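You operate a simulated robot arm through the tools that you are given. There is no shell and no other tool. Be economical: measure what you need, move in short steps, check, and stop when the job is done.

You are at the controls of a simulated robot arm. One attempt, no reset.

## Task
Send the bruised apple down the reject chute and put the loose apple in its place.
Fine: in the cell where the bruised one lay; add one on the counter.

The check looks at the end state, three seconds after you hand in, the way a careful person would. Anything else that was tipped, shoved, dropped, spilled or broken makes it a failure.

## Robot
A 6-joint arm with a two-finger parallel gripper, fixed in place. Base frame: the origin is at the foot of the arm, x ahead of it, y to its left, z up; the work surface is at about z = 890. Readings come in mm, degrees, newtons and seconds.
With the tool pointing down near the work surface it reaches from about 360 to 820 mm from the base axis. Its first joint turns from -166.0 to 166.0 degrees. Payload 3.91 kg.
The TCP is the grasp point between the finger pads, 30 mm short of the fingertips. In the tool frame z runs along the fingers and y along their closing line. Largest opening 110 mm; finger width 20, thickness 10; the body of the gripper, 48 by 112 mm, starts 55 mm behind the TCP.
Orientation is told as [roll, pitch, yaw] about the base's x, y, z axes, in that order, counted from this pose: with the fingers straight down and closing along the base's y, the tool's x points along the base's -x, its y along +y and its z along -z.

## Interface
- The arm moves only by the tool send_rows. Its argument "targets" is a list of rows, each a list of 7 numbers: the turn, a rotation vector about the tool's x, y, z in units of 180 degrees (1.0 is 180 degrees), then the shift along the tool's x, y, z in units of 300 mm (1.0 is 300 mm), then the finger opening in mm, from 0 to 110. In form: [[wx, wy, wz, tx, ty, tz, grip], ...]. A call has 1 to 10 rows; each row is the pose to reach, as a shift and turn from the pose commanded when the call began, along the tool's axes at that moment. A call with a number of a shift or a turn outside -1 to 1 is refused whole. A row lasts 0.2 s, in which the tool goes at most 50 mm and 8.6 degrees; a call with a longer step from one row to the next is refused whole, and so is a gripper value outside its range. Where a pose cannot be reached the arm comes as near as it can. A force on the tool above 40 N (or 10 N above the force at the start of the call, whichever is more), or a blocked arm, ends the call early, and 0.2 s more pass. The fingers move at their own pace (about 45 mm/s each) and stop on an object; they squeeze with about 24 N. The grip force told is the motor's: it shows also when the fingers shut on nothing. Time passes only in rows, and 0.2 s behind the last, so rows that repeat a pose let the fingers close. The reply holds the time, the measured pose of the TCP, the force on the tool along the base axes, the opening and the grip force, in the units named above and with some noise, with the torque about the TCP (base axes, N m) and any sound that the robot's microphone picked up, and new pictures: "pictures" is both (left out), scene, wrist or none.
- Cameras (640 x 400 px; columns grow to the right, rows downward): "scene" is fixed at [214.9, -505.8, 1672.6]; the picture's right is [0.83, -0.55, 0.00], its down [-0.45, -0.68, -0.57] and it looks along [0.32, 0.48, -0.82] (base axes); focal length 287 px, centre (320, 200). "wrist" rides on the gripper at [77, 7, -114] in the tool frame; the picture's right is [-0.09, 1.00, 0.00], its down [-0.80, -0.07, -0.59] and it looks along [-0.59, -0.05, 0.80] (tool axes); focal length 270 px, centre (320, 200).
- raise_lower(by): slides the trunk up (or, below 0, down) by that many mm; the arm rides with it, the base frame stays. It gives what a move gives, with no picture.
- probe_pixels(camera, pixels): for up to 12 pixels [column, row] of the newest picture of that camera ("zoom" is the newest enlarged one), the place [x, y, z] in the base frame of the surface seen there, good to about 2 mm, but the place of the scene camera against the robot may be out by one fixed shift of up to 18 mm in any direction. No time passes.
- enlarge(camera, box): a new picture of the part [left, top, right, bottom] of that camera's present view, enlarged. No time passes.
- job_done(): hands the job in; it is judged then, once.

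Keep the steps short. Do not move on a guess: measure, check each grasp and each placing, and mend mistakes. In all there are 80 turns and 200 pictures (those below and enlarged ones count). Leave the gripper open and the arm clear of the work at the hand-in unless told otherwise, and finish with a single line.

The tools are called after "Emit:" as a command line: name --pt "numbers of a row" for each row, then --argument value for the rest, lists and objects as JSON in quotes. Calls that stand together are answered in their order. send_rows: Moves the arm, as the interface text tells. Its arguments: {"type":"object","properties":{"targets":{"type":"array"},"pictures":{"type":"string","enum":["both","scene","wrist","none"]}},"required":["targets"]} The other tools are called the same way: raise_lower (by) slides the trunk up or down; probe_pixels (camera, pixels) gives the place of the surface under pixels of a picture; enlarge (camera, box) takes an enlarged picture of a part of a camera's view; job_done () hands the job in.

At the start:

```text
time: 0.0
tool_pos: [471.4, 7.0, 1222.2]
tcp_rot: [0.0, 0.0, 0.0]
contact_force: [0.4, -0.1, 0.5]
torque: [0.0, 0.01, 0.0]
width: 110.1
grip_force: 0.1
trunk travel left (down, up): [-575.0, 35.0]
```

scene: 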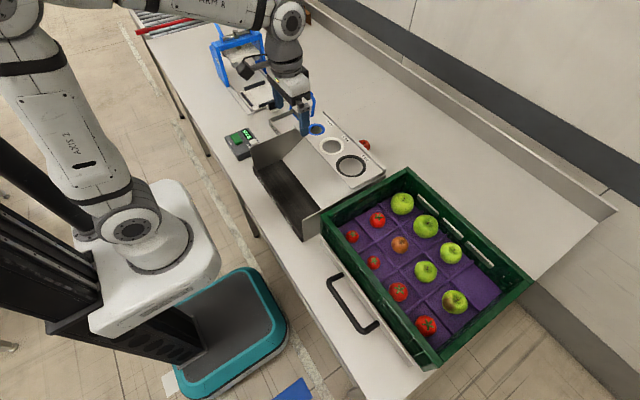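
wrist: 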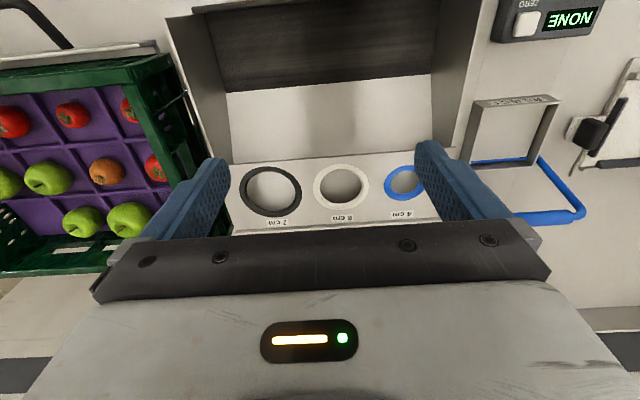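

I see a crate of apples, a chute, a gauge plate and a loose red apple near (364,145). I'll enlarge the crate and the area behind the gauge.

Emit:
enlarge --camera "scene" --box '[310, 160, 540, 370]'

Emit:
enlarge --camera "scene" --box '[200, 20, 400, 240]'

```text
1.90 times, centred on (425, 265) of scene
```

zoom: 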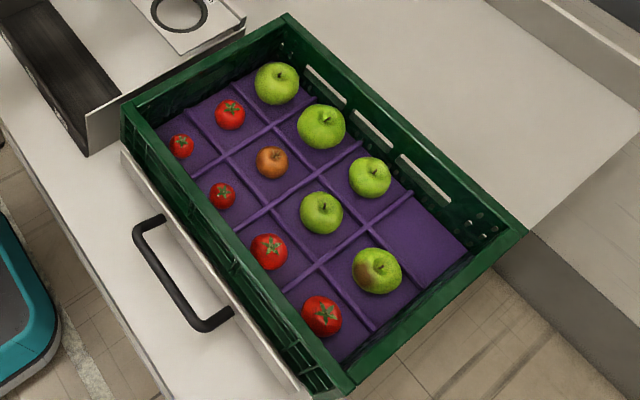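

```text
1.82 times, centred on (300, 130) of scene
```

zoom: 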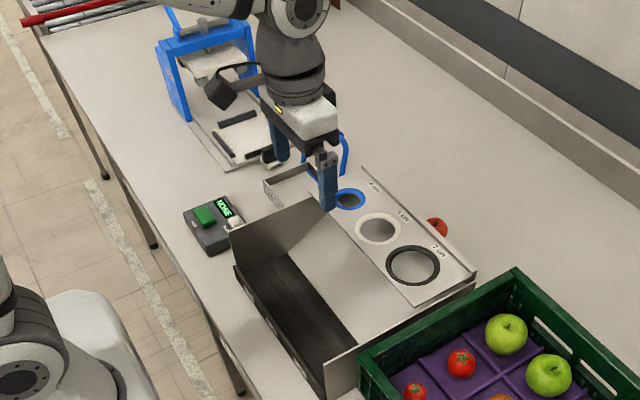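

The apple with the brown patch is at (455,302); the loose one is at about (364,145), behind the gauge plate. I'll probe these, plus the chute and crate points.

Emit:
probe_pixels --camera "scene" --pixels '[[455, 300], [364, 145], [425, 271], [475, 285], [415, 355], [525, 285], [405, 172], [325, 222], [290, 195], [305, 165], [350, 167], [255, 150]]'

Emit:
enlarge --camera "wrist" --box '[150, 0, 640, 240]'

Emit:
enlarge --camera "scene" --box '[330, 120, 400, 180]'

Emit:
enlarge --camera "scene" --box '[100, 0, 330, 140]'

```text
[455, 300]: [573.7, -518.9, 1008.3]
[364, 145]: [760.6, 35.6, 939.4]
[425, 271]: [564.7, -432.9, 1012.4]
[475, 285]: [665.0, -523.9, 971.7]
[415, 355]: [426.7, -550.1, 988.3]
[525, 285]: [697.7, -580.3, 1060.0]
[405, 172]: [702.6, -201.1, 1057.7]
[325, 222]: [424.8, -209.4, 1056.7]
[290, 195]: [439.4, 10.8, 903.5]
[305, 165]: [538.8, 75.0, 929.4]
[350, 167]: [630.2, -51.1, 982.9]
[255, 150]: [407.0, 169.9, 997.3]
```

```text
1.31 times, centred on (395, 120) of wrist
```

zoom: 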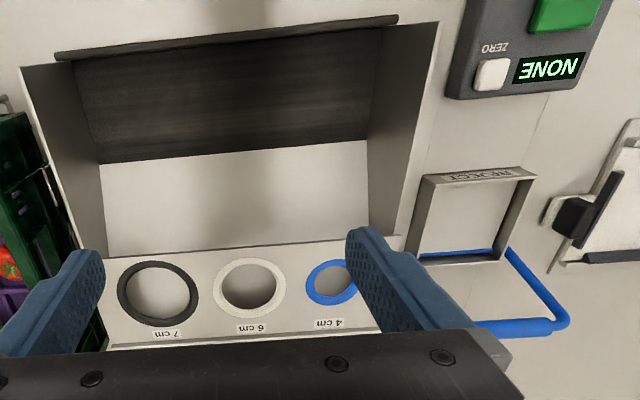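

```text
6.67 times, centred on (365, 150) of scene
```

zoom: 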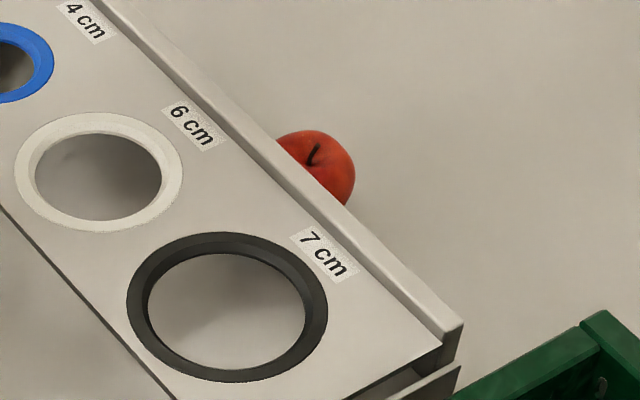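

```text
2.78 times, centred on (215, 70) of scene
```

zoom: 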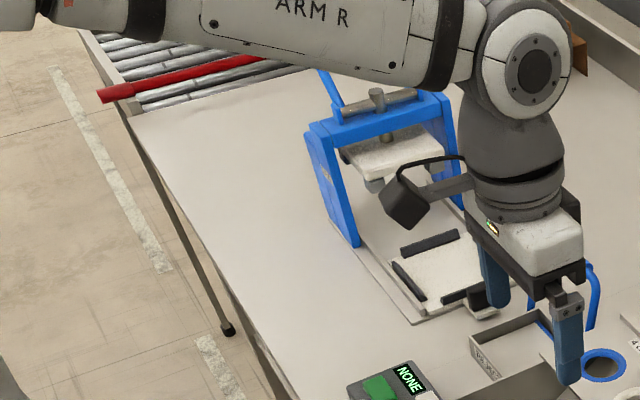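

A REJECT frame is visible at wrist (515,130), and the tally counter has a green button, a white ZERO button and reads "NONE". I'll measure these with the wrist camera.

Emit:
probe_pixels --camera "wrist" --pixels '[[476, 103], [556, 98], [535, 158], [470, 160], [513, 135], [512, 101], [580, 205], [575, 2], [525, 25], [497, 38], [270, 192], [560, 14]]'

Emit:
probe_pixels --camera "scene" --pixels '[[237, 138], [248, 132], [232, 152], [270, 140], [288, 122], [275, 120], [312, 105], [280, 128]]'

Emit:
enlarge --camera "scene" --box '[215, 80, 335, 170]'

```text
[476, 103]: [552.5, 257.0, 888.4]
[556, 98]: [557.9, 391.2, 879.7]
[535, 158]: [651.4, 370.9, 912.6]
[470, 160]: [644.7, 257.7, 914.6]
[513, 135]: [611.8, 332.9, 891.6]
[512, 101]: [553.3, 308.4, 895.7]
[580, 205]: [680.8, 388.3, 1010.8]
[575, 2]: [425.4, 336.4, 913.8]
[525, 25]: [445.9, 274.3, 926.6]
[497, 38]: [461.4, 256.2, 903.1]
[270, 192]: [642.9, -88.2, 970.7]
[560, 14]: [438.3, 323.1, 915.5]
```

```text
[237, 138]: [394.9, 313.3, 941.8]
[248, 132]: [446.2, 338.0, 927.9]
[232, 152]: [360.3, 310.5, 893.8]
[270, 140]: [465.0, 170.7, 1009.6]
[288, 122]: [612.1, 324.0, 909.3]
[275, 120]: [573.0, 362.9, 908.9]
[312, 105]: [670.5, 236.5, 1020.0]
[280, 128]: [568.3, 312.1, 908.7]
```

```text
4.44 times, centred on (275, 125) of scene
```

zoom: 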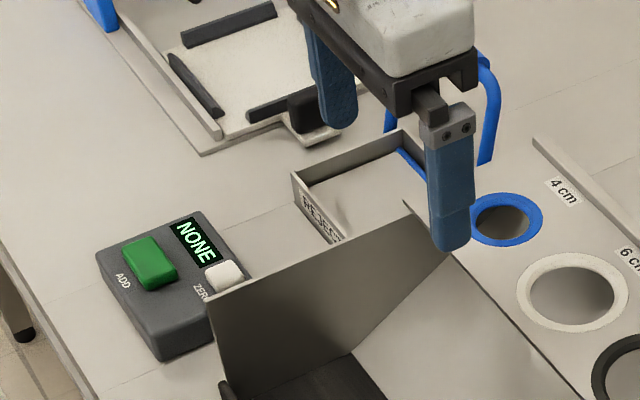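

The REJECT frame spans roughly x 553–650, y 257–375. I want a head-on look, so I'll first check the height of the blue press before swinging left.

Emit:
probe_pixels --camera "scene" --pixels '[[235, 40], [262, 35], [226, 70], [255, 105], [240, 100], [285, 105], [364, 30]]'

Emit:
send_rows --pt "0 0 0 0.03 0.12 0 110" --pt "0 0 0 0.06 0.24 0 110" --pt "0 0 0 0.09 0.36 0 110" --pt "0 0 0 0.12 0.48 0 110" --pt "0 0 0 0.15 0.6 0 110"

```text
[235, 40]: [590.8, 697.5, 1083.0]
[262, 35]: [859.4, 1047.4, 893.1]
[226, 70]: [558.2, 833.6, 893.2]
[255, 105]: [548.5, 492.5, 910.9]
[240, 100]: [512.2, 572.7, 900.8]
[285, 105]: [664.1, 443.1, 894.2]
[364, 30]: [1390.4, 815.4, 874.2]
```

```text
time: 1.2
tool_pos: [426.3, 188.8, 1223.0]
tcp_rot: [0.0, 0.1, -0.1]
contact_force: [0.0, -0.2, -0.5]
torque: [-0.01, 0.04, 0.01]
width: 109.8
grip_force: 0.1
trunk travel left (down, up): [-575.0, 35.0]
```

scene: 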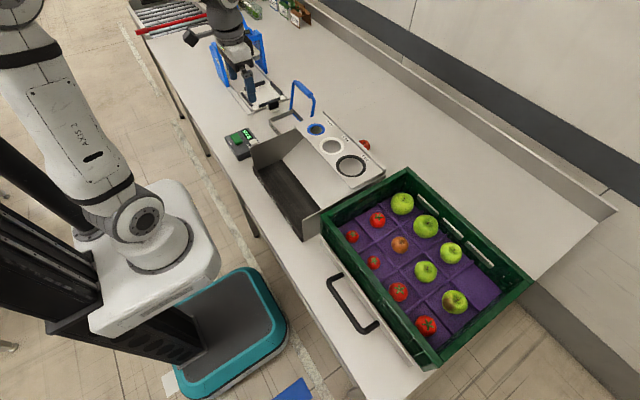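
wrist: 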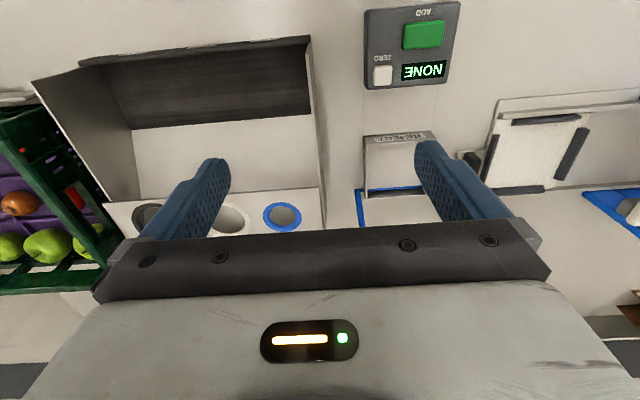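

Emit:
enlarge --camera "scene" --box '[220, 70, 330, 165]'

Emit:
enlarge --camera "wrist" --box '[330, 0, 500, 230]'

Emit:
probe_pixels --camera "wrist" --pixels '[[422, 35], [408, 28], [440, 42], [384, 76], [372, 60], [400, 137], [400, 150], [390, 180], [365, 160], [364, 205], [420, 205], [452, 60]]'

Emit:
probe_pixels --camera "scene" --pixels '[[243, 138], [233, 139], [256, 133], [300, 82], [314, 99], [293, 108], [287, 120], [301, 118], [275, 116], [285, 130]]'

```text
4.21 times, centred on (275, 118) of scene
```

zoom: 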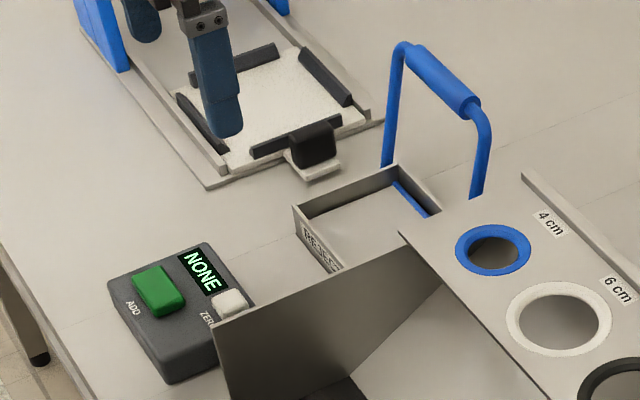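

```text
1.74 times, centred on (415, 115) of wrist
```

zoom: 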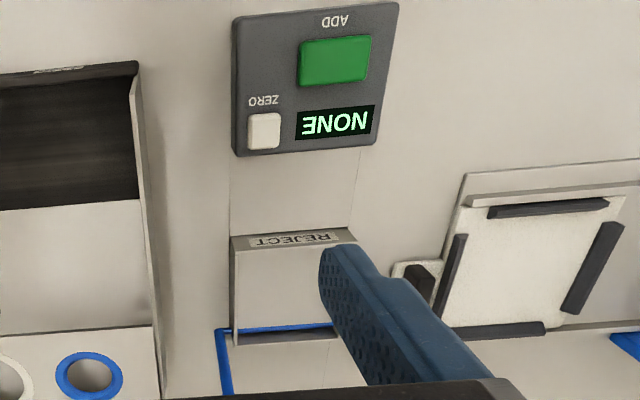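

```text
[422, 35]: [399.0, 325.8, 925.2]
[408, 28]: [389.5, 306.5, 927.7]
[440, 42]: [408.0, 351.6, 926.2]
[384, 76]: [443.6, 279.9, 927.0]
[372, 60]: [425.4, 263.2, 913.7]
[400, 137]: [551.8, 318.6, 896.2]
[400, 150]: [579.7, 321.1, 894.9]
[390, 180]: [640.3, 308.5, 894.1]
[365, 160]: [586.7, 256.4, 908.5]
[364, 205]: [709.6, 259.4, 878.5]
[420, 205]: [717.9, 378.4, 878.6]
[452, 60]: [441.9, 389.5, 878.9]
```

```text
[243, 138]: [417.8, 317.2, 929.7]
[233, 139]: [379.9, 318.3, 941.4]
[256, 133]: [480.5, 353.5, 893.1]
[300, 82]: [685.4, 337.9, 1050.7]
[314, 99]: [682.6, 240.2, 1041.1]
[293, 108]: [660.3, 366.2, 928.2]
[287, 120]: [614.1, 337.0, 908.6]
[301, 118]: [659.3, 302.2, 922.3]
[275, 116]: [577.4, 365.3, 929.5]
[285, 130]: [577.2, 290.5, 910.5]
```

The REJECT box has a blue hoop that may be a handle for a flap, and I need to understand how it works. I'll go closer, to about (430,312,1080), with the box between the fingers in the wrist view.

Emit:
send_rows --pt "0 0 0 0 0.1 0.12 110" --pt "0 0 0 0 0.2 0.24 110" --pt "0 0 0 0 0.3 0.36 110" --pt "0 0 0 0 0.41 0.45 110"

Emit:
enlarge --camera "wrist" --box '[180, 60, 460, 240]'

Emit:
enlarge --camera "scene" --box '[260, 70, 330, 135]'

```text
time: 2.2
tool_pos: [427.3, 311.5, 1085.0]
tcp_rot: [0.0, 0.0, -0.1]
contact_force: [0.6, -0.1, -0.8]
torque: [-0.03, 0.04, -0.01]
width: 109.7
grip_force: 0.0
trunk travel left (down, up): [-575.0, 35.0]
```

scene: 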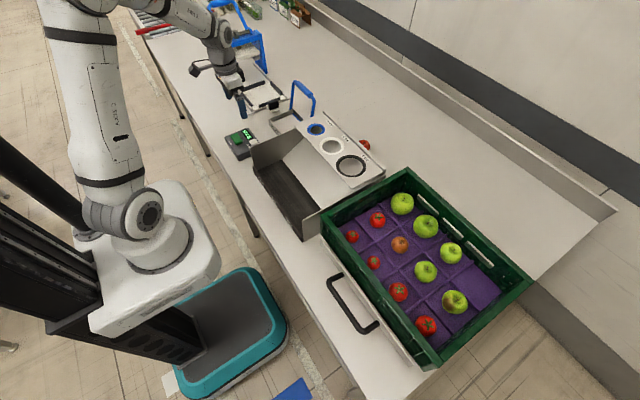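
wrist: 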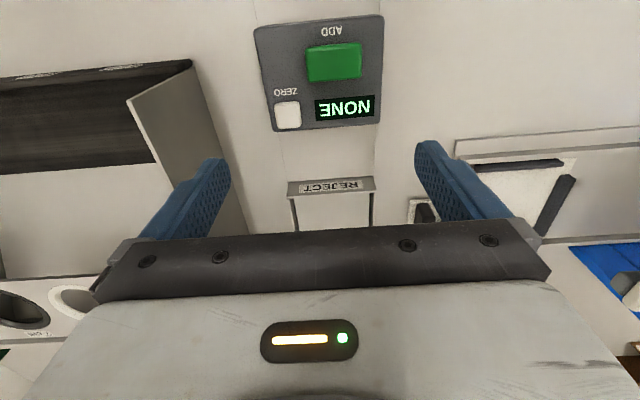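

```text
2.22 times, centred on (320, 150) of wrist
```

zoom: 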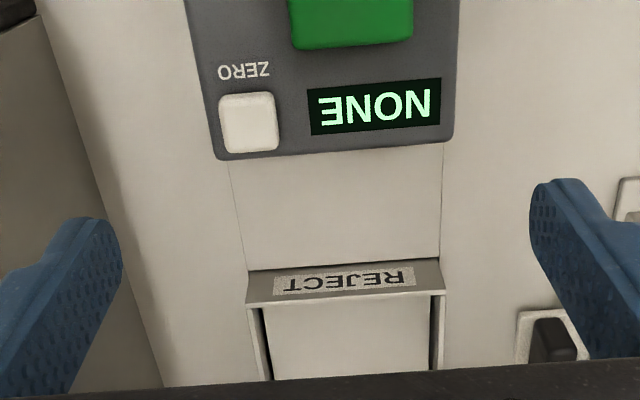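

```text
6.15 times, centred on (295, 102) of scene
```

zoom: 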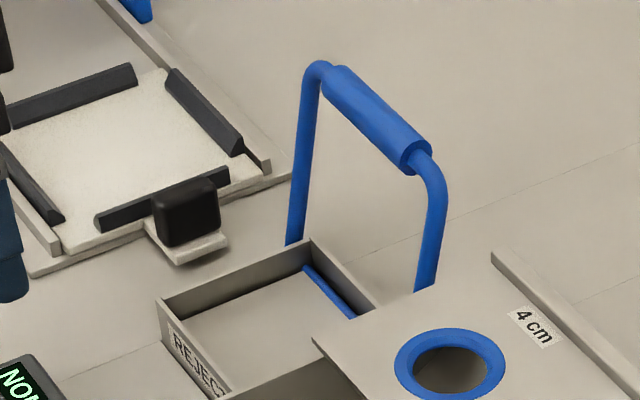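

The floor of the REJECT box looks like a flap (dark slits at its sides) hinged on the blue bar at the back, with the blue hoop as its handle. I'll move up and forward to measure the hoop with the wrist camera.

Emit:
send_rows --pt "0 0 0 -0.05 0 -0.13 110" --pt "0 0 0 -0.1 0 -0.26 110" --pt "0 0 0 -0.15 0 -0.39 110" --pt "0 0 0 -0.18 0 -0.5 110" --pictures "wrist"

Emit:
enlarge --camera "wrist" --box '[200, 60, 440, 240]'

```text
time: 3.2
tool_pos: [481.1, 310.1, 1239.7]
tcp_rot: [0.0, 0.0, 0.0]
contact_force: [-0.1, -0.3, -0.3]
torque: [0.01, 0.01, 0.0]
width: 110.2
grip_force: 0.2
trunk travel left (down, up): [-575.0, 35.0]
```

wrist: 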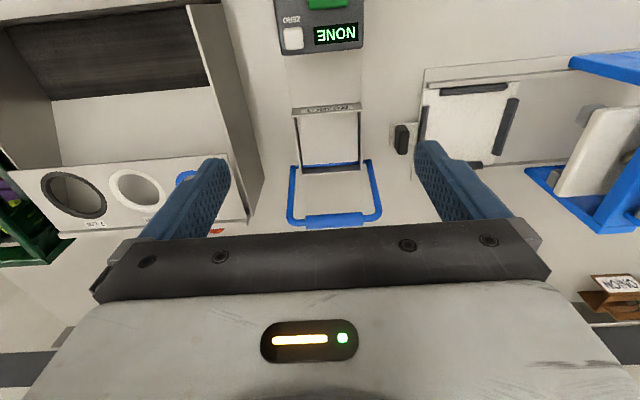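

```text
2.22 times, centred on (320, 150) of wrist
```

zoom: 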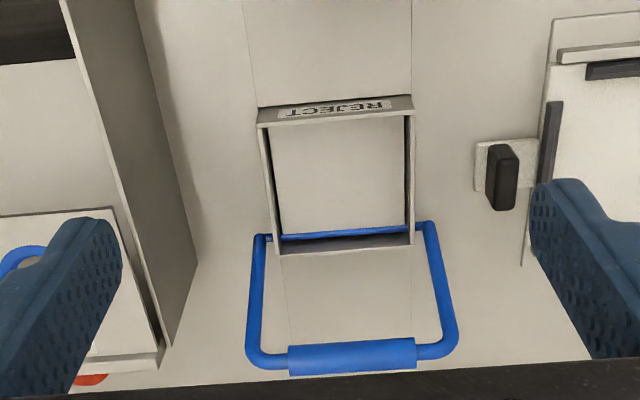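

The hoop is clearly fixed to the axle at the back of the flap. I'll measure it.

Emit:
probe_pixels --camera "wrist" --pixels '[[310, 220], [335, 219], [355, 218], [293, 195], [377, 190], [366, 161], [297, 167], [330, 164], [330, 130], [330, 150], [305, 108], [358, 105]]'

Emit:
probe_pixels --camera "wrist" --pixels '[[330, 168], [330, 180], [325, 3], [301, 165], [358, 165], [299, 140], [359, 140], [310, 214], [310, 225]]'

```text
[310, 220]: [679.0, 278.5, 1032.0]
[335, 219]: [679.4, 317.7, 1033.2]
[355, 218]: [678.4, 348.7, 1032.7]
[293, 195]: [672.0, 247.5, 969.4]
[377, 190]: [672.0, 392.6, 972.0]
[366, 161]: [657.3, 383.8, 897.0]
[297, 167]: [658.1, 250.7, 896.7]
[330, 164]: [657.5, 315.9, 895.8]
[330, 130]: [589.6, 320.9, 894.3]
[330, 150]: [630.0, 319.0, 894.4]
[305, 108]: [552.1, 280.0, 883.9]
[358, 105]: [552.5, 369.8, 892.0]
```

```text
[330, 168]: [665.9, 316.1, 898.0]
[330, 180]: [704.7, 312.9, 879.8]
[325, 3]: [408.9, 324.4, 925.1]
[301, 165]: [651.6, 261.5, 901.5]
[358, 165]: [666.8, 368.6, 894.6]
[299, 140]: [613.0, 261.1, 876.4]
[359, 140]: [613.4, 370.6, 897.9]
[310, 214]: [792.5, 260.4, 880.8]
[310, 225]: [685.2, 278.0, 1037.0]
```

The hoop's grip bar is at about (681, 315, 1033), the axle at about (657, 894), and the flap spans x 555–655, y 262–368 at z 894. I'll close the fingers and travel high to a point behind the bar (x≈715) to hook it and test the mechanism empty.

Emit:
send_rows --pt "0 0 0 -0.15 0 0 60" --pt "0 0 0 -0.3 0.005 0 20" --pt "0 0 0 -0.45 0.01 0 0" --pt "0 0 0 -0.6 0.015 0 0" --pt "0 0 0 -0.73 0.015 0 0" --pt "0 0 0 -0.8 0.015 0 0" --pt "0 0 0 -0.8 0.015 0 0" --pictures "both"

```text
time: 4.8
tool_pos: [707.5, 308.4, 1229.0]
tcp_rot: [0.0, 0.1, 0.0]
contact_force: [0.6, 0.3, 0.1]
torque: [0.02, 0.02, 0.01]
width: 0.0
grip_force: 24.0
out of reach, approached as far as the arm can: row 6, 7
trunk travel left (down, up): [-575.0, 35.0]
```

scene: 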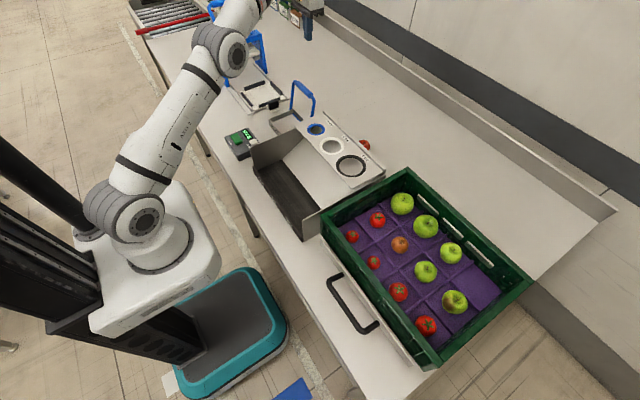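
wrist: 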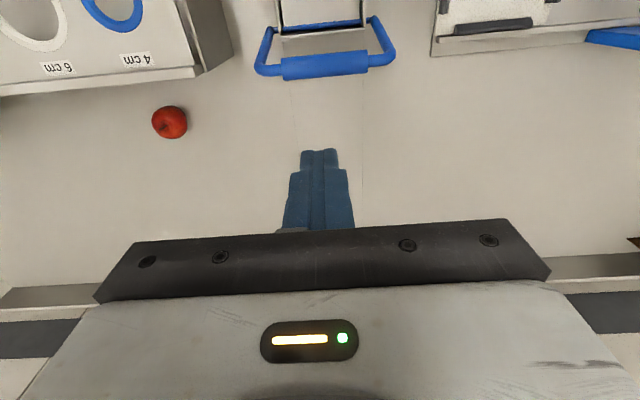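

The loose apple is also visible now at wrist (169,122), so I'll measure it. The bar is ahead of the closed fingers; I'll lower partway while going slightly farther out.

Emit:
probe_pixels --camera "wrist" --pixels '[[169, 118], [169, 125], [153, 122], [186, 122], [169, 107], [169, 138], [300, 52], [340, 62], [300, 70], [165, 70], [195, 70]]'

Emit:
send_rows --pt "0 0 0 0 0 0.15 0" --pt "0 0 0 -0.02 0.01 0.28 0" --pt "0 0 0 -0.05 0.015 0.38 0" --pt "0 0 0 -0.05 0.02 0.38 0" --pictures "both"

```text
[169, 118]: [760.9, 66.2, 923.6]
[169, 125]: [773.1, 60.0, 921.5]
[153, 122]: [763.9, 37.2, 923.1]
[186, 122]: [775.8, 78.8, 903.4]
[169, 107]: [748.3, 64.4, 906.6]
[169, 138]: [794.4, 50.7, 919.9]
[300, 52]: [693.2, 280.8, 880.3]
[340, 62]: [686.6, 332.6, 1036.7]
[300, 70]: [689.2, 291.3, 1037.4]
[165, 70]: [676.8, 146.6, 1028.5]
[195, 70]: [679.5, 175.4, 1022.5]
```

```text
time: 5.8
tool_pos: [721.3, 314.5, 1116.1]
tcp_rot: [0.0, 0.1, 0.0]
contact_force: [0.1, -0.7, 0.0]
torque: [0.03, -0.02, 0.01]
width: 0.0
grip_force: 23.7
trunk travel left (down, up): [-575.0, 35.0]
```

scene: 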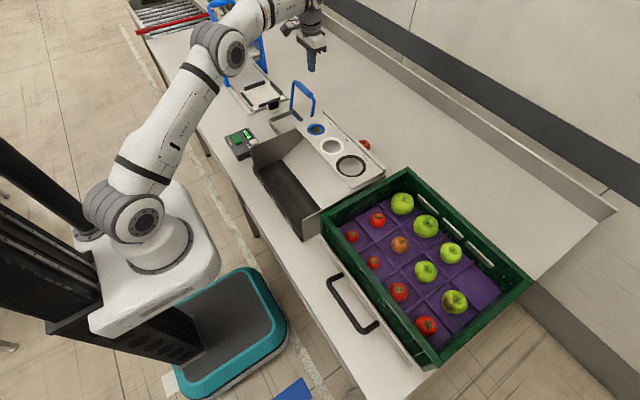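
wrist: 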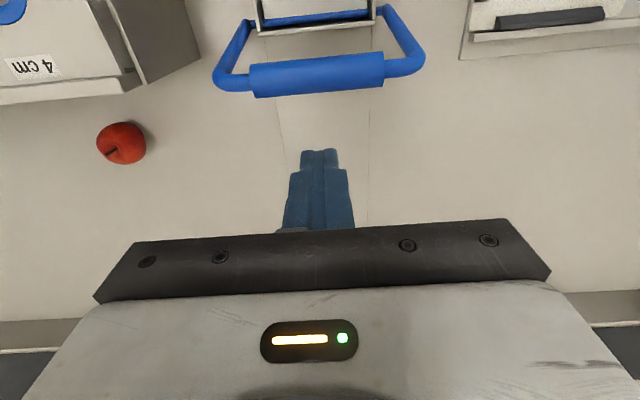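

The fingers are behind the bar with clearance, so I'll lower to z≈1035.

Emit:
send_rows --pt "0 0 0 0 0 0.1 0" --pt "0 0 0 0 0 0.2 0" --pt "0 0 0 0 0 0.27 0" --pictures "both"

```text
time: 6.6
tool_pos: [721.7, 315.2, 1034.1]
tcp_rot: [0.0, 0.1, 0.0]
contact_force: [0.2, -0.2, -0.3]
torque: [-0.01, -0.03, 0.0]
width: 0.1
grip_force: 24.1
trunk travel left (down, up): [-575.0, 35.0]
```

scene: 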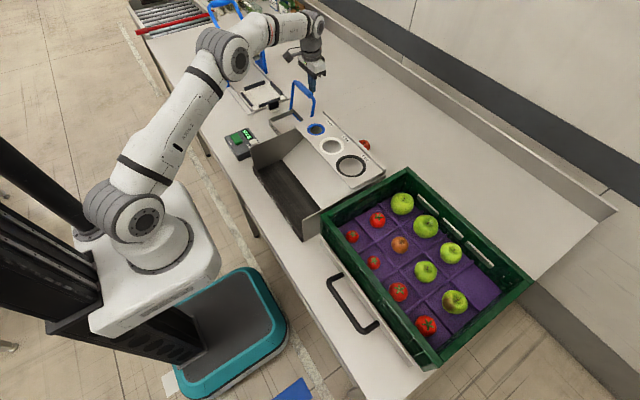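
wrist: 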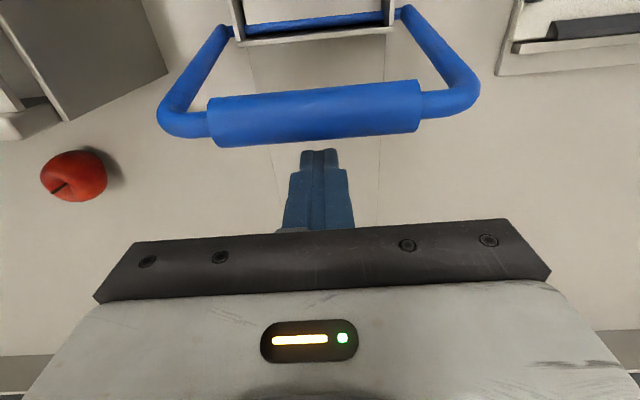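

I'm behind the bar. I'll pull slowly toward −x and watch the force and the flap.

Emit:
send_rows --pt "0 0 0 0.04 0 0 0" --pt "0 0 0 0.08 0 0 0" --pt "0 0 0 0.12 0 0 0" --pt "0 0 0 0.16 0 0 0" --pt "0 0 0 0.2 0 0 0" --pt "0 0 0 0.24 0 0 0" --pt "0 0 0 0.28 0 0 0" --pictures "both"

```text
time: 8.2
tool_pos: [637.1, 313.4, 1036.5]
tcp_rot: [0.0, 0.0, 0.1]
contact_force: [2.2, 0.0, 0.2]
torque: [0.0, -0.03, -0.02]
width: 0.1
grip_force: 24.0
trunk travel left (down, up): [-575.0, 35.0]
```

scene: 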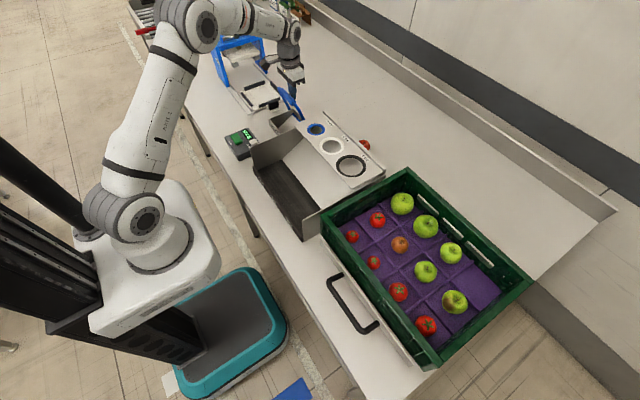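
wrist: 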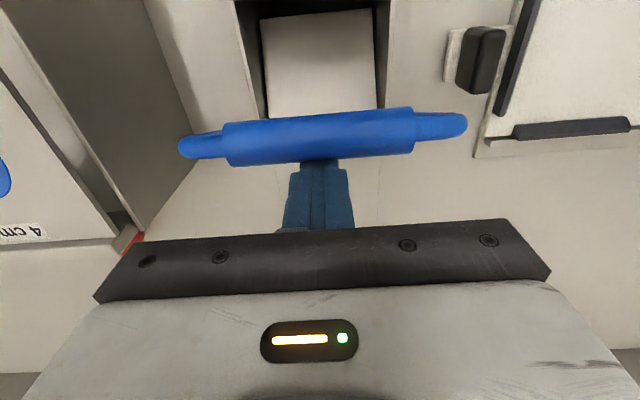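

The flap tips down with only about 2 N, so pulling opens it. I'll back off to see whether it returns by itself.

Emit:
send_rows --pt "0 0 0 -0.08 0 0 0" --pt "0 0 0 -0.18 0 0 0" --pt "0 0 0 -0.28 0 0 0" --pt "0 0 0 -0.28 0 0 0" --pictures "both"

```text
time: 9.2
tool_pos: [723.4, 313.8, 1035.4]
tcp_rot: [-0.1, 0.0, 0.0]
contact_force: [0.6, 0.4, 0.1]
torque: [-0.04, 0.02, -0.01]
width: 0.2
grip_force: 23.7
trunk travel left (down, up): [-575.0, 35.0]
```

scene: 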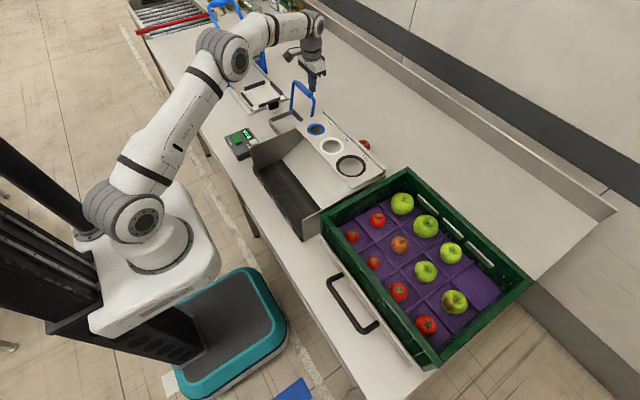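
wrist: 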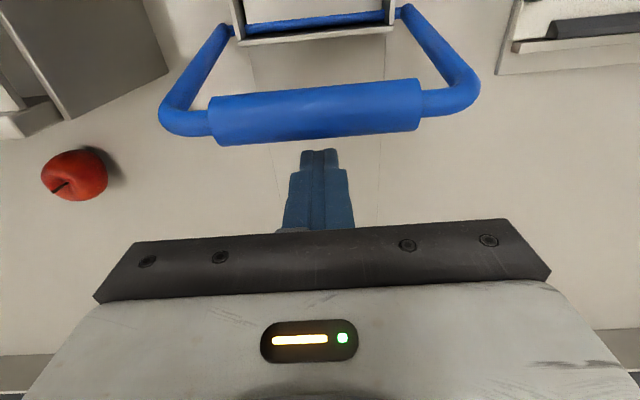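

It springs back, so the plan is to lay the bruised apple on the flap and pull the hoop. Now I'll rise straight up clear of the bar, then head back and right toward the crate.

Emit:
send_rows --pt "0 0 0 0 0 -0.15 0" --pt "0 0 0 0 0 -0.3 30" --pt "0 0 0 0.12 0 -0.38 60" --pt "0 0 0 0.25 0 -0.46 90" --pt "0 0 0 0.38 -0.02 -0.54 110" --pt "0 0 0 0.5 -0.06 -0.62 110" --pt "0 0 0 0.62 -0.12 -0.67 110" --pt "0 0 0 0.72 -0.24 -0.67 110" --pt "0 0 0 0.8 -0.37 -0.67 110" --pt "0 0 0 0.82 -0.53 -0.67 110" --pictures "none"

Emit:
send_rows --pt "0 0 0 0 -0.1 0 110" --pt "0 0 0 0 -0.26 0 110" --pt "0 0 0 0 -0.42 0 110" --pt "0 0 0 0 -0.58 0 110" --pt "0 0 0 0 -0.74 0 110" --pt "0 0 0 0 -0.9 0 110" --pt "0 0 0 0 -1.0 0 110" --pictures "none"

Emit:
send_rows --pt "0 0 0 0 -0.1 0 110" --pt "0 0 0 0 -0.26 0 110" --pt "0 0 0 0 -0.42 0 110" --pt "0 0 0 0 -0.58 0 110" --pt "0 0 0 0 -0.74 0 110" --pt "0 0 0 0 -0.9 0 110" --pt "0 0 0 0 -1.0 0 110" --pictures "both"

```text
time: 11.4
tool_pos: [476.6, 154.9, 1238.4]
tcp_rot: [0.0, 0.0, -0.1]
contact_force: [0.7, 0.2, -0.3]
torque: [0.02, 0.02, 0.0]
width: 110.0
grip_force: 0.1
trunk travel left (down, up): [-575.0, 35.0]
```

```text
time: 13.0
tool_pos: [475.2, -145.8, 1236.6]
tcp_rot: [0.0, 0.1, 0.0]
contact_force: [0.3, 0.1, -0.2]
torque: [0.0, -0.02, -0.07]
width: 109.9
grip_force: 0.1
trunk travel left (down, up): [-575.0, 35.0]
```

```text
time: 14.6
tool_pos: [474.5, -445.6, 1235.8]
tcp_rot: [0.0, -0.1, 0.1]
contact_force: [0.1, 0.4, 0.3]
torque: [-0.01, 0.03, -0.04]
width: 110.3
grip_force: 0.0
trunk travel left (down, up): [-575.0, 35.0]
```

scene: 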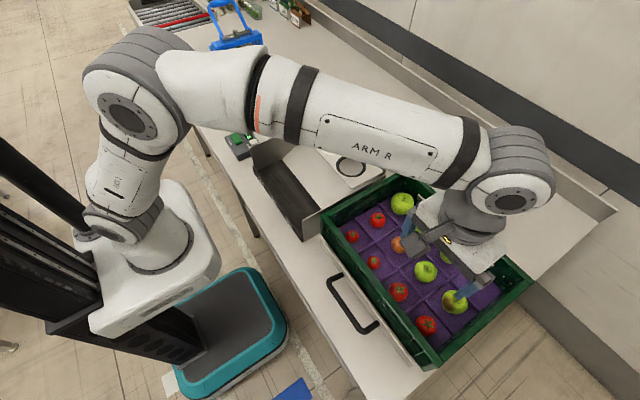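
wrist: 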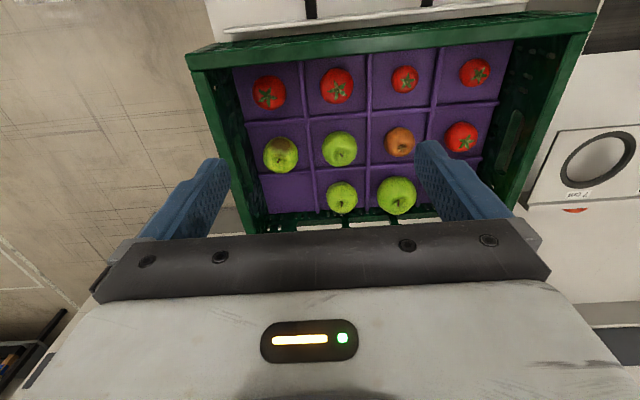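

The bruised apple is at wrist (281,155), next to an empty cell at (288,192) that is not the target. I'll enlarge and measure.

Emit:
enlarge --camera "wrist" --box '[180, 30, 520, 235]'

Emit:
probe_pixels --camera "wrist" --pixels '[[281, 148], [281, 155], [281, 162], [281, 138], [281, 173], [265, 155], [298, 155], [250, 150], [250, 130], [310, 172], [255, 172], [225, 150]]'

Emit:
probe_pixels --camera "wrist" --pixels '[[195, 60], [210, 110], [248, 125], [309, 120], [316, 165], [259, 173], [288, 192], [340, 150], [340, 132], [323, 150], [237, 190], [270, 122]]'

```text
1.88 times, centred on (350, 132) of wrist
```

zoom: 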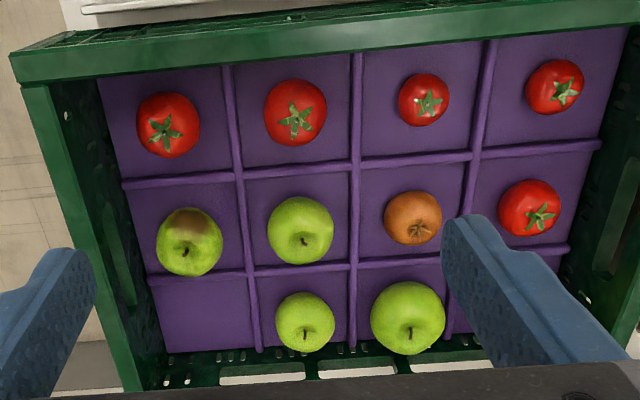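

```text
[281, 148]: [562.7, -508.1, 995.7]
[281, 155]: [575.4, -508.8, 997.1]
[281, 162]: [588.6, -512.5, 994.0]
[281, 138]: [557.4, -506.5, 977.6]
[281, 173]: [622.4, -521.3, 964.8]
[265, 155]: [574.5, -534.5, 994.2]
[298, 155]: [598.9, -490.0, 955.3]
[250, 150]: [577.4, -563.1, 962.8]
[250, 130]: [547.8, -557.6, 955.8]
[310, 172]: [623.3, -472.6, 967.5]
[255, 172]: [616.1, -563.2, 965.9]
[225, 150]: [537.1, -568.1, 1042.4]
```

```text
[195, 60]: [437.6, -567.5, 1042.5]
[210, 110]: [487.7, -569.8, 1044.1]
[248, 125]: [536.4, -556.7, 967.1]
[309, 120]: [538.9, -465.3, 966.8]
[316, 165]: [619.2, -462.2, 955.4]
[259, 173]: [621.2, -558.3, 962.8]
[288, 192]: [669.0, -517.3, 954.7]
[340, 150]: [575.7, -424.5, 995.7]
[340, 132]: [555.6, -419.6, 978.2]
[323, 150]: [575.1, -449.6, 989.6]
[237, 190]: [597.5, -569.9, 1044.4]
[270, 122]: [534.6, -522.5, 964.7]
```

The bruised apple centre is about (581,−512), ~52 mm wide, top z≈998, in a cell with floor z≈955. The crate rim is at z≈1044. I'll move to a hover at z≈1110 with a 70 mm opening.

Emit:
send_rows --pt "0 0 0 -0.09 -0.06 0.1 70" --pt "0 0 0 -0.18 -0.12 0.2 70" --pt "0 0 0 -0.27 -0.18 0.3 70" --pt "0 0 0 -0.355 -0.221 0.4 70" --pt "0 0 0 -0.355 -0.221 0.419 70" --pictures "both"

Emit:
enlarge --camera "scene" --box '[360, 180, 560, 370]'

```text
time: 15.8
tool_pos: [582.0, -511.4, 1110.3]
tcp_rot: [0.0, 0.0, 0.0]
contact_force: [-0.6, -0.4, -0.6]
torque: [0.01, 0.01, 0.01]
width: 70.0
grip_force: 0.0
trunk travel left (down, up): [-575.0, 35.0]
```

scene: 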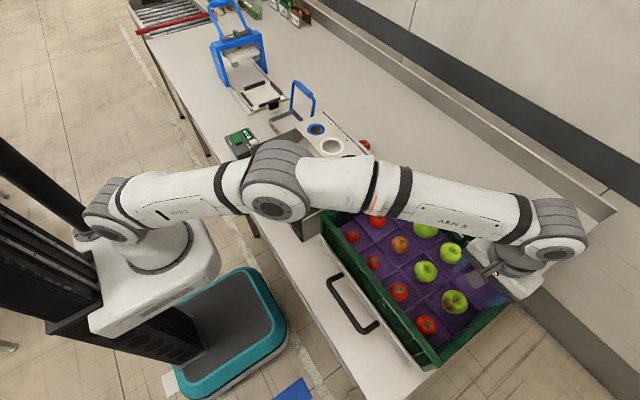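
wrist: 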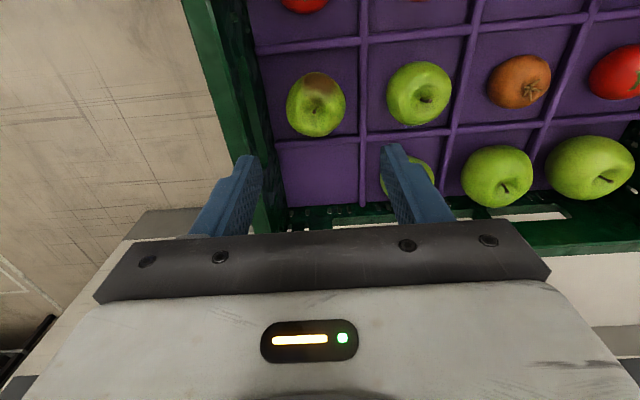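

```text
2.11 times, centred on (460, 275) of scene
```

zoom: 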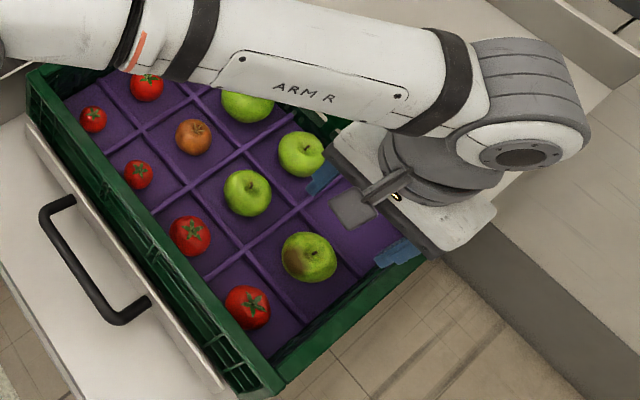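

From this view I compute the centre at about (580.5,−513.5), width ≈54. I'll confirm with probes, including the rim's inner edge.

Emit:
probe_pixels --camera "wrist" --pixels '[[316, 105], [316, 90], [316, 118], [295, 105], [338, 105], [215, 60], [236, 100], [225, 100], [205, 100], [270, 105], [358, 105], [374, 105]]'

```text
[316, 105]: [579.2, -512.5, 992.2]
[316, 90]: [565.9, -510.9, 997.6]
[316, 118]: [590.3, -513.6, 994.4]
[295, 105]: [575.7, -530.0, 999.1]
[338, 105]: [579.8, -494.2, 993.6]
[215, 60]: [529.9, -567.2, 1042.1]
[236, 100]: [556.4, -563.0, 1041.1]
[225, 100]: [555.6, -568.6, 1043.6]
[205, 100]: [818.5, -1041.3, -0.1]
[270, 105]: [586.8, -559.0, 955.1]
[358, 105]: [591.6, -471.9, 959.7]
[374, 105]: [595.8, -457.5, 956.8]
```

Confirmed at (580,−513). I'll descend to TCP z≈996, which puts the tips at 966, above the dividers and floor, and the palm about 7 mm above the rim.

Emit:
send_rows --pt "0 0 0 0.006 -0.005 0.1 68" --pt "0 0 0 0.006 -0.005 0.2 68" --pt "0 0 0 0.006 -0.005 0.27 68" --pt "0 0 0 0.006 -0.005 0.33 68" --pt "0 0 0 0.006 -0.005 0.381 68" --pictures "both"

```text
time: 17.0
tool_pos: [580.6, -512.2, 997.1]
tcp_rot: [0.1, 0.0, 0.1]
contact_force: [-0.3, -0.1, 2.9]
torque: [0.08, 0.01, -0.02]
width: 68.2
grip_force: 0.1
trunk travel left (down, up): [-575.0, 35.0]
```

scene: 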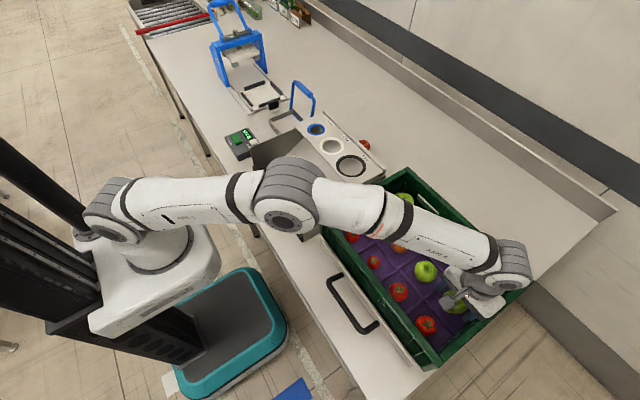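
wrist: 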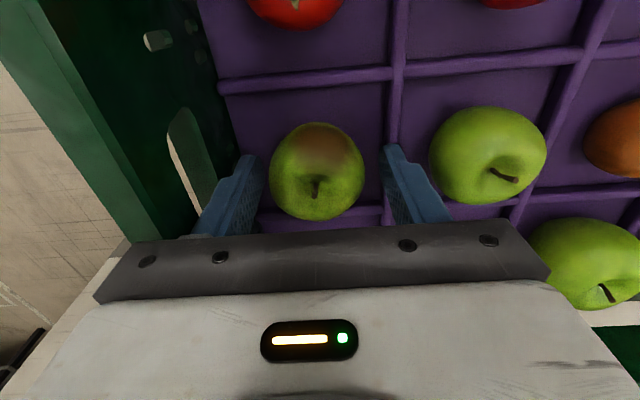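

A light contact of 2.9 N: the right fingertip is probably brushing the divider ridge. I'll rise 4 mm, narrow the fingers to 58, and lower again.

Emit:
send_rows --pt "0 0 0 0 -0.002 -0.015 68" --pt "0 0 0 0 -0.002 -0.015 59" --pt "0 0 0 0 -0.002 -0.015 59" --pt "0 0 0 0 -0.002 0.007 59" --pictures "wrist"

```text
time: 18.0
tool_pos: [580.1, -514.0, 997.5]
tcp_rot: [-0.1, -0.1, 0.0]
contact_force: [-1.6, -0.3, 11.4]
torque: [0.44, 0.07, -0.02]
width: 59.1
grip_force: 0.1
trunk travel left (down, up): [-575.0, 35.0]
```

wrist: 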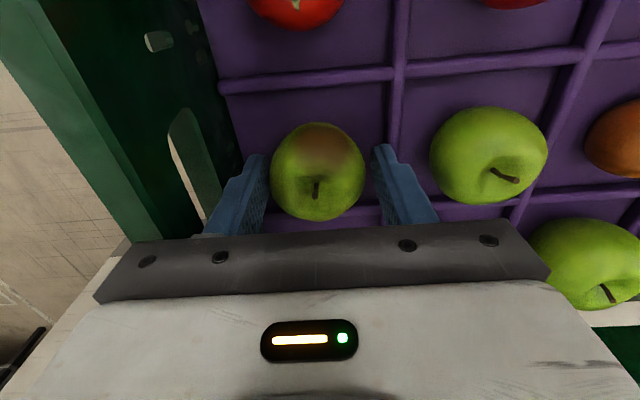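

There's 11 N on the right finger side, so it is still on the ridge. I'll rise to about z 1000 and close there; the apple's equator should still be between the pads.

Emit:
send_rows --pt "0 0 0 0 0.002 -0.018 59" --pt "0 0 0 0 0.002 -0.018 59" --pt "0 0 0 0 0.002 -0.013 40" --pt "0 0 0 0 0.002 -0.013 40" --pt "0 0 0 0 0.002 -0.013 40" --pt "0 0 0 0 0.002 -0.013 40" --pictures "wrist"

```text
time: 19.4
tool_pos: [581.4, -511.0, 999.5]
tcp_rot: [-0.1, 0.0, 0.0]
contact_force: [0.6, -0.1, 6.4]
torque: [0.06, 0.02, -0.01]
width: 52.7
grip_force: 24.0
trunk travel left (down, up): [-575.0, 35.0]
```

wrist: 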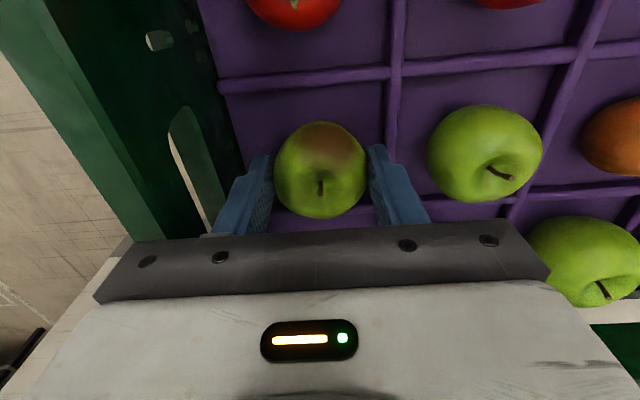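

Gripped at 52.7 mm with 24 N. I'll lift gently and check that it holds.

Emit:
send_rows --pt "0 0 0 0 0 -0.03 40" --pt "0 0 0 0 0 -0.08 40" --pt "0 0 0 0 0 -0.15 40" --pt "0 0 0 0 0 -0.22 40" --pictures "both"

```text
time: 20.4
tool_pos: [580.5, -511.8, 1064.7]
tcp_rot: [0.0, 0.0, 0.0]
contact_force: [-0.5, 0.7, -0.7]
torque: [-0.02, -0.01, -0.01]
width: 52.4
grip_force: 24.3
trunk travel left (down, up): [-575.0, 35.0]
```

scene: 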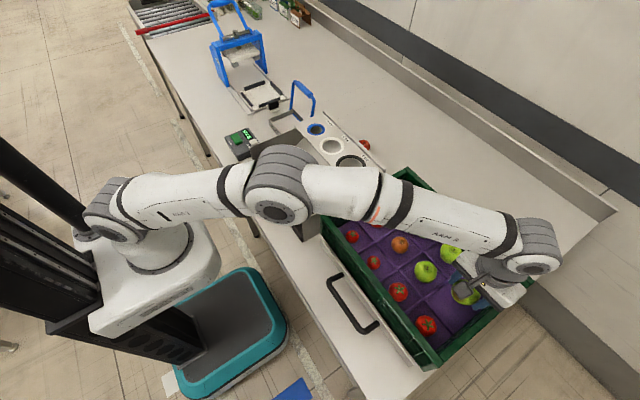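
wrist: 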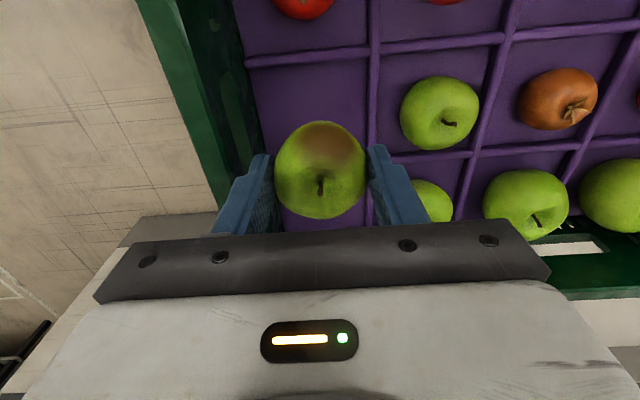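

It's held at 52.4 mm with the cell empty beneath it. The apple's bottom is about 44 mm below the TCP. I'll carry it high to the REJECT box.

Emit:
send_rows --pt "0 0 0 0 0 -0.15 40" --pt "0 0 0 0.05 0.02 -0.3 40" --pt "0 0 0 0.1 0.08 -0.42 40" --pt "0 0 0 0.17 0.2 -0.45 40" --pt "0 0 0 0.23 0.34 -0.45 40" --pt "0 0 0 0.29 0.48 -0.45 40" --pt "0 0 0 0.33 0.63 -0.45 40" --pt "0 0 0 0.33 0.79 -0.45 40" --pt "0 0 0 0.33 0.95 -0.45 40" --pictures "none"

Emit:
send_rows --pt "0 0 0 0 0.1 0 40" --pt "0 0 0 0 0.26 0 40" --pt "0 0 0 0 0.42 0 40" --pt "0 0 0 0 0.58 0 40" --pt "0 0 0 0 0.74 0 40" --pt "0 0 0 0 0.9 0 40" --pictures "none"

Emit:
send_rows --pt "0 0 0 0 0.1 0 40" --pt "0 0 0 -0.05 0.24 0 40" --pt "0 0 0 -0.13 0.38 0 40" --pt "0 0 0 -0.21 0.52 0 40" --pt "0 0 0 -0.28 0.66 0 40" --pt "0 0 0 -0.35 0.79 0.02 40" --pt "0 0 0 -0.38 0.9 0.08 40" --pictures "both"

```text
time: 22.4
tool_pos: [480.8, -225.2, 1200.2]
tcp_rot: [-0.2, 0.0, -0.1]
contact_force: [0.2, 0.7, -0.7]
torque: [-0.04, 0.0, 0.02]
width: 52.6
grip_force: 24.4
trunk travel left (down, up): [-575.0, 35.0]
```

```text
time: 23.8
tool_pos: [480.7, 45.0, 1199.2]
tcp_rot: [0.0, 0.1, 0.0]
contact_force: [-0.1, -0.1, -0.5]
torque: [-0.06, -0.01, -0.03]
width: 52.7
grip_force: 23.6
trunk travel left (down, up): [-575.0, 35.0]
```

```text
time: 25.4
tool_pos: [597.4, 313.4, 1174.6]
tcp_rot: [-0.1, 0.1, 0.0]
contact_force: [-0.5, 0.0, -1.6]
torque: [-0.03, -0.01, -0.01]
width: 52.3
grip_force: 23.7
trunk travel left (down, up): [-575.0, 35.0]
```

scene: 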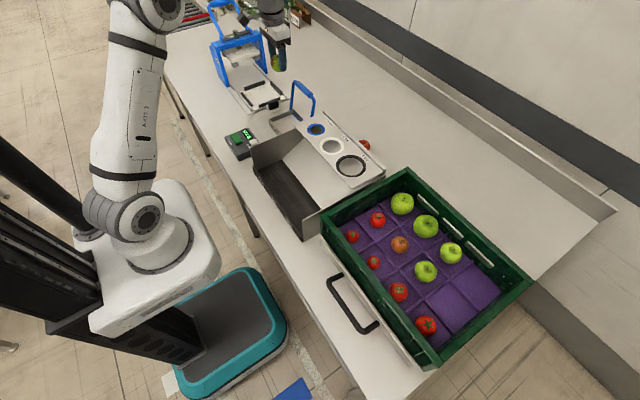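
wrist: 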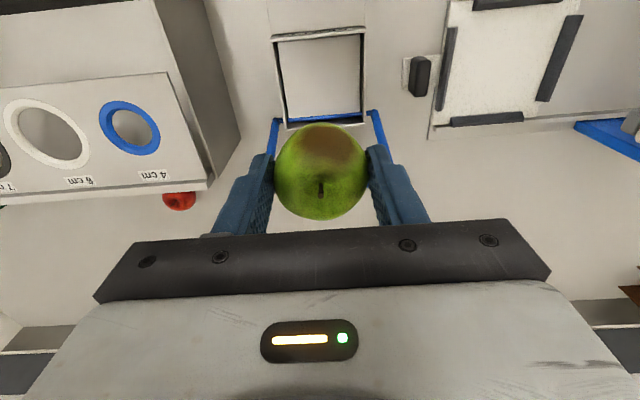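

Above the box at (597,313) with the apple secure. I'll descend to z≈1030 first, then check clearance to the hoop.

Emit:
send_rows --pt "0 0 0 0.01 0.003 0.13 40" --pt "0 0 0 0.01 0.005 0.26 40" --pt "0 0 0 0.01 0.005 0.39 40" --pt "0 0 0 0.01 0.005 0.48 40" --pictures "both"

```text
time: 26.4
tool_pos: [594.1, 314.4, 1030.7]
tcp_rot: [0.1, 0.0, 0.1]
contact_force: [-1.0, -0.8, -1.3]
torque: [-0.05, -0.01, -0.01]
width: 52.2
grip_force: 23.4
trunk travel left (down, up): [-575.0, 35.0]
```

scene: 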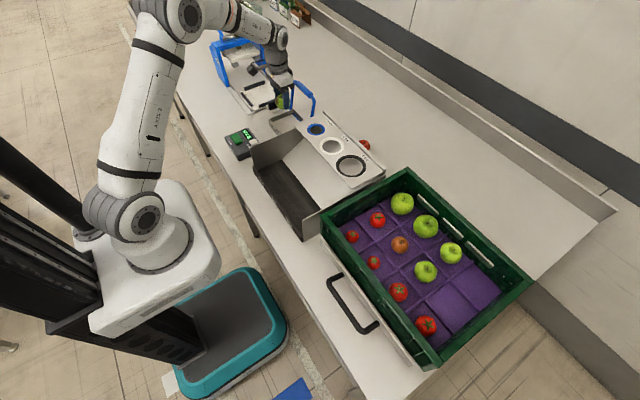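
wrist: 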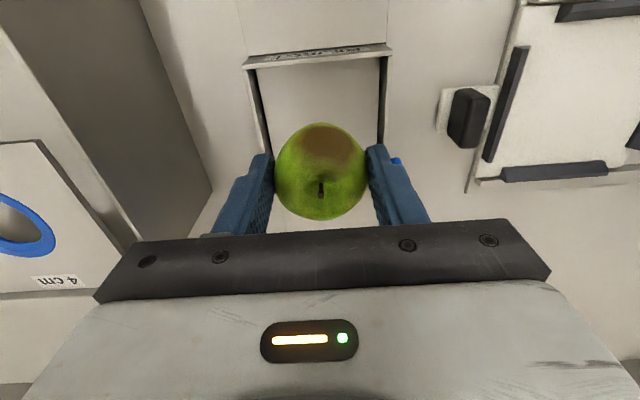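

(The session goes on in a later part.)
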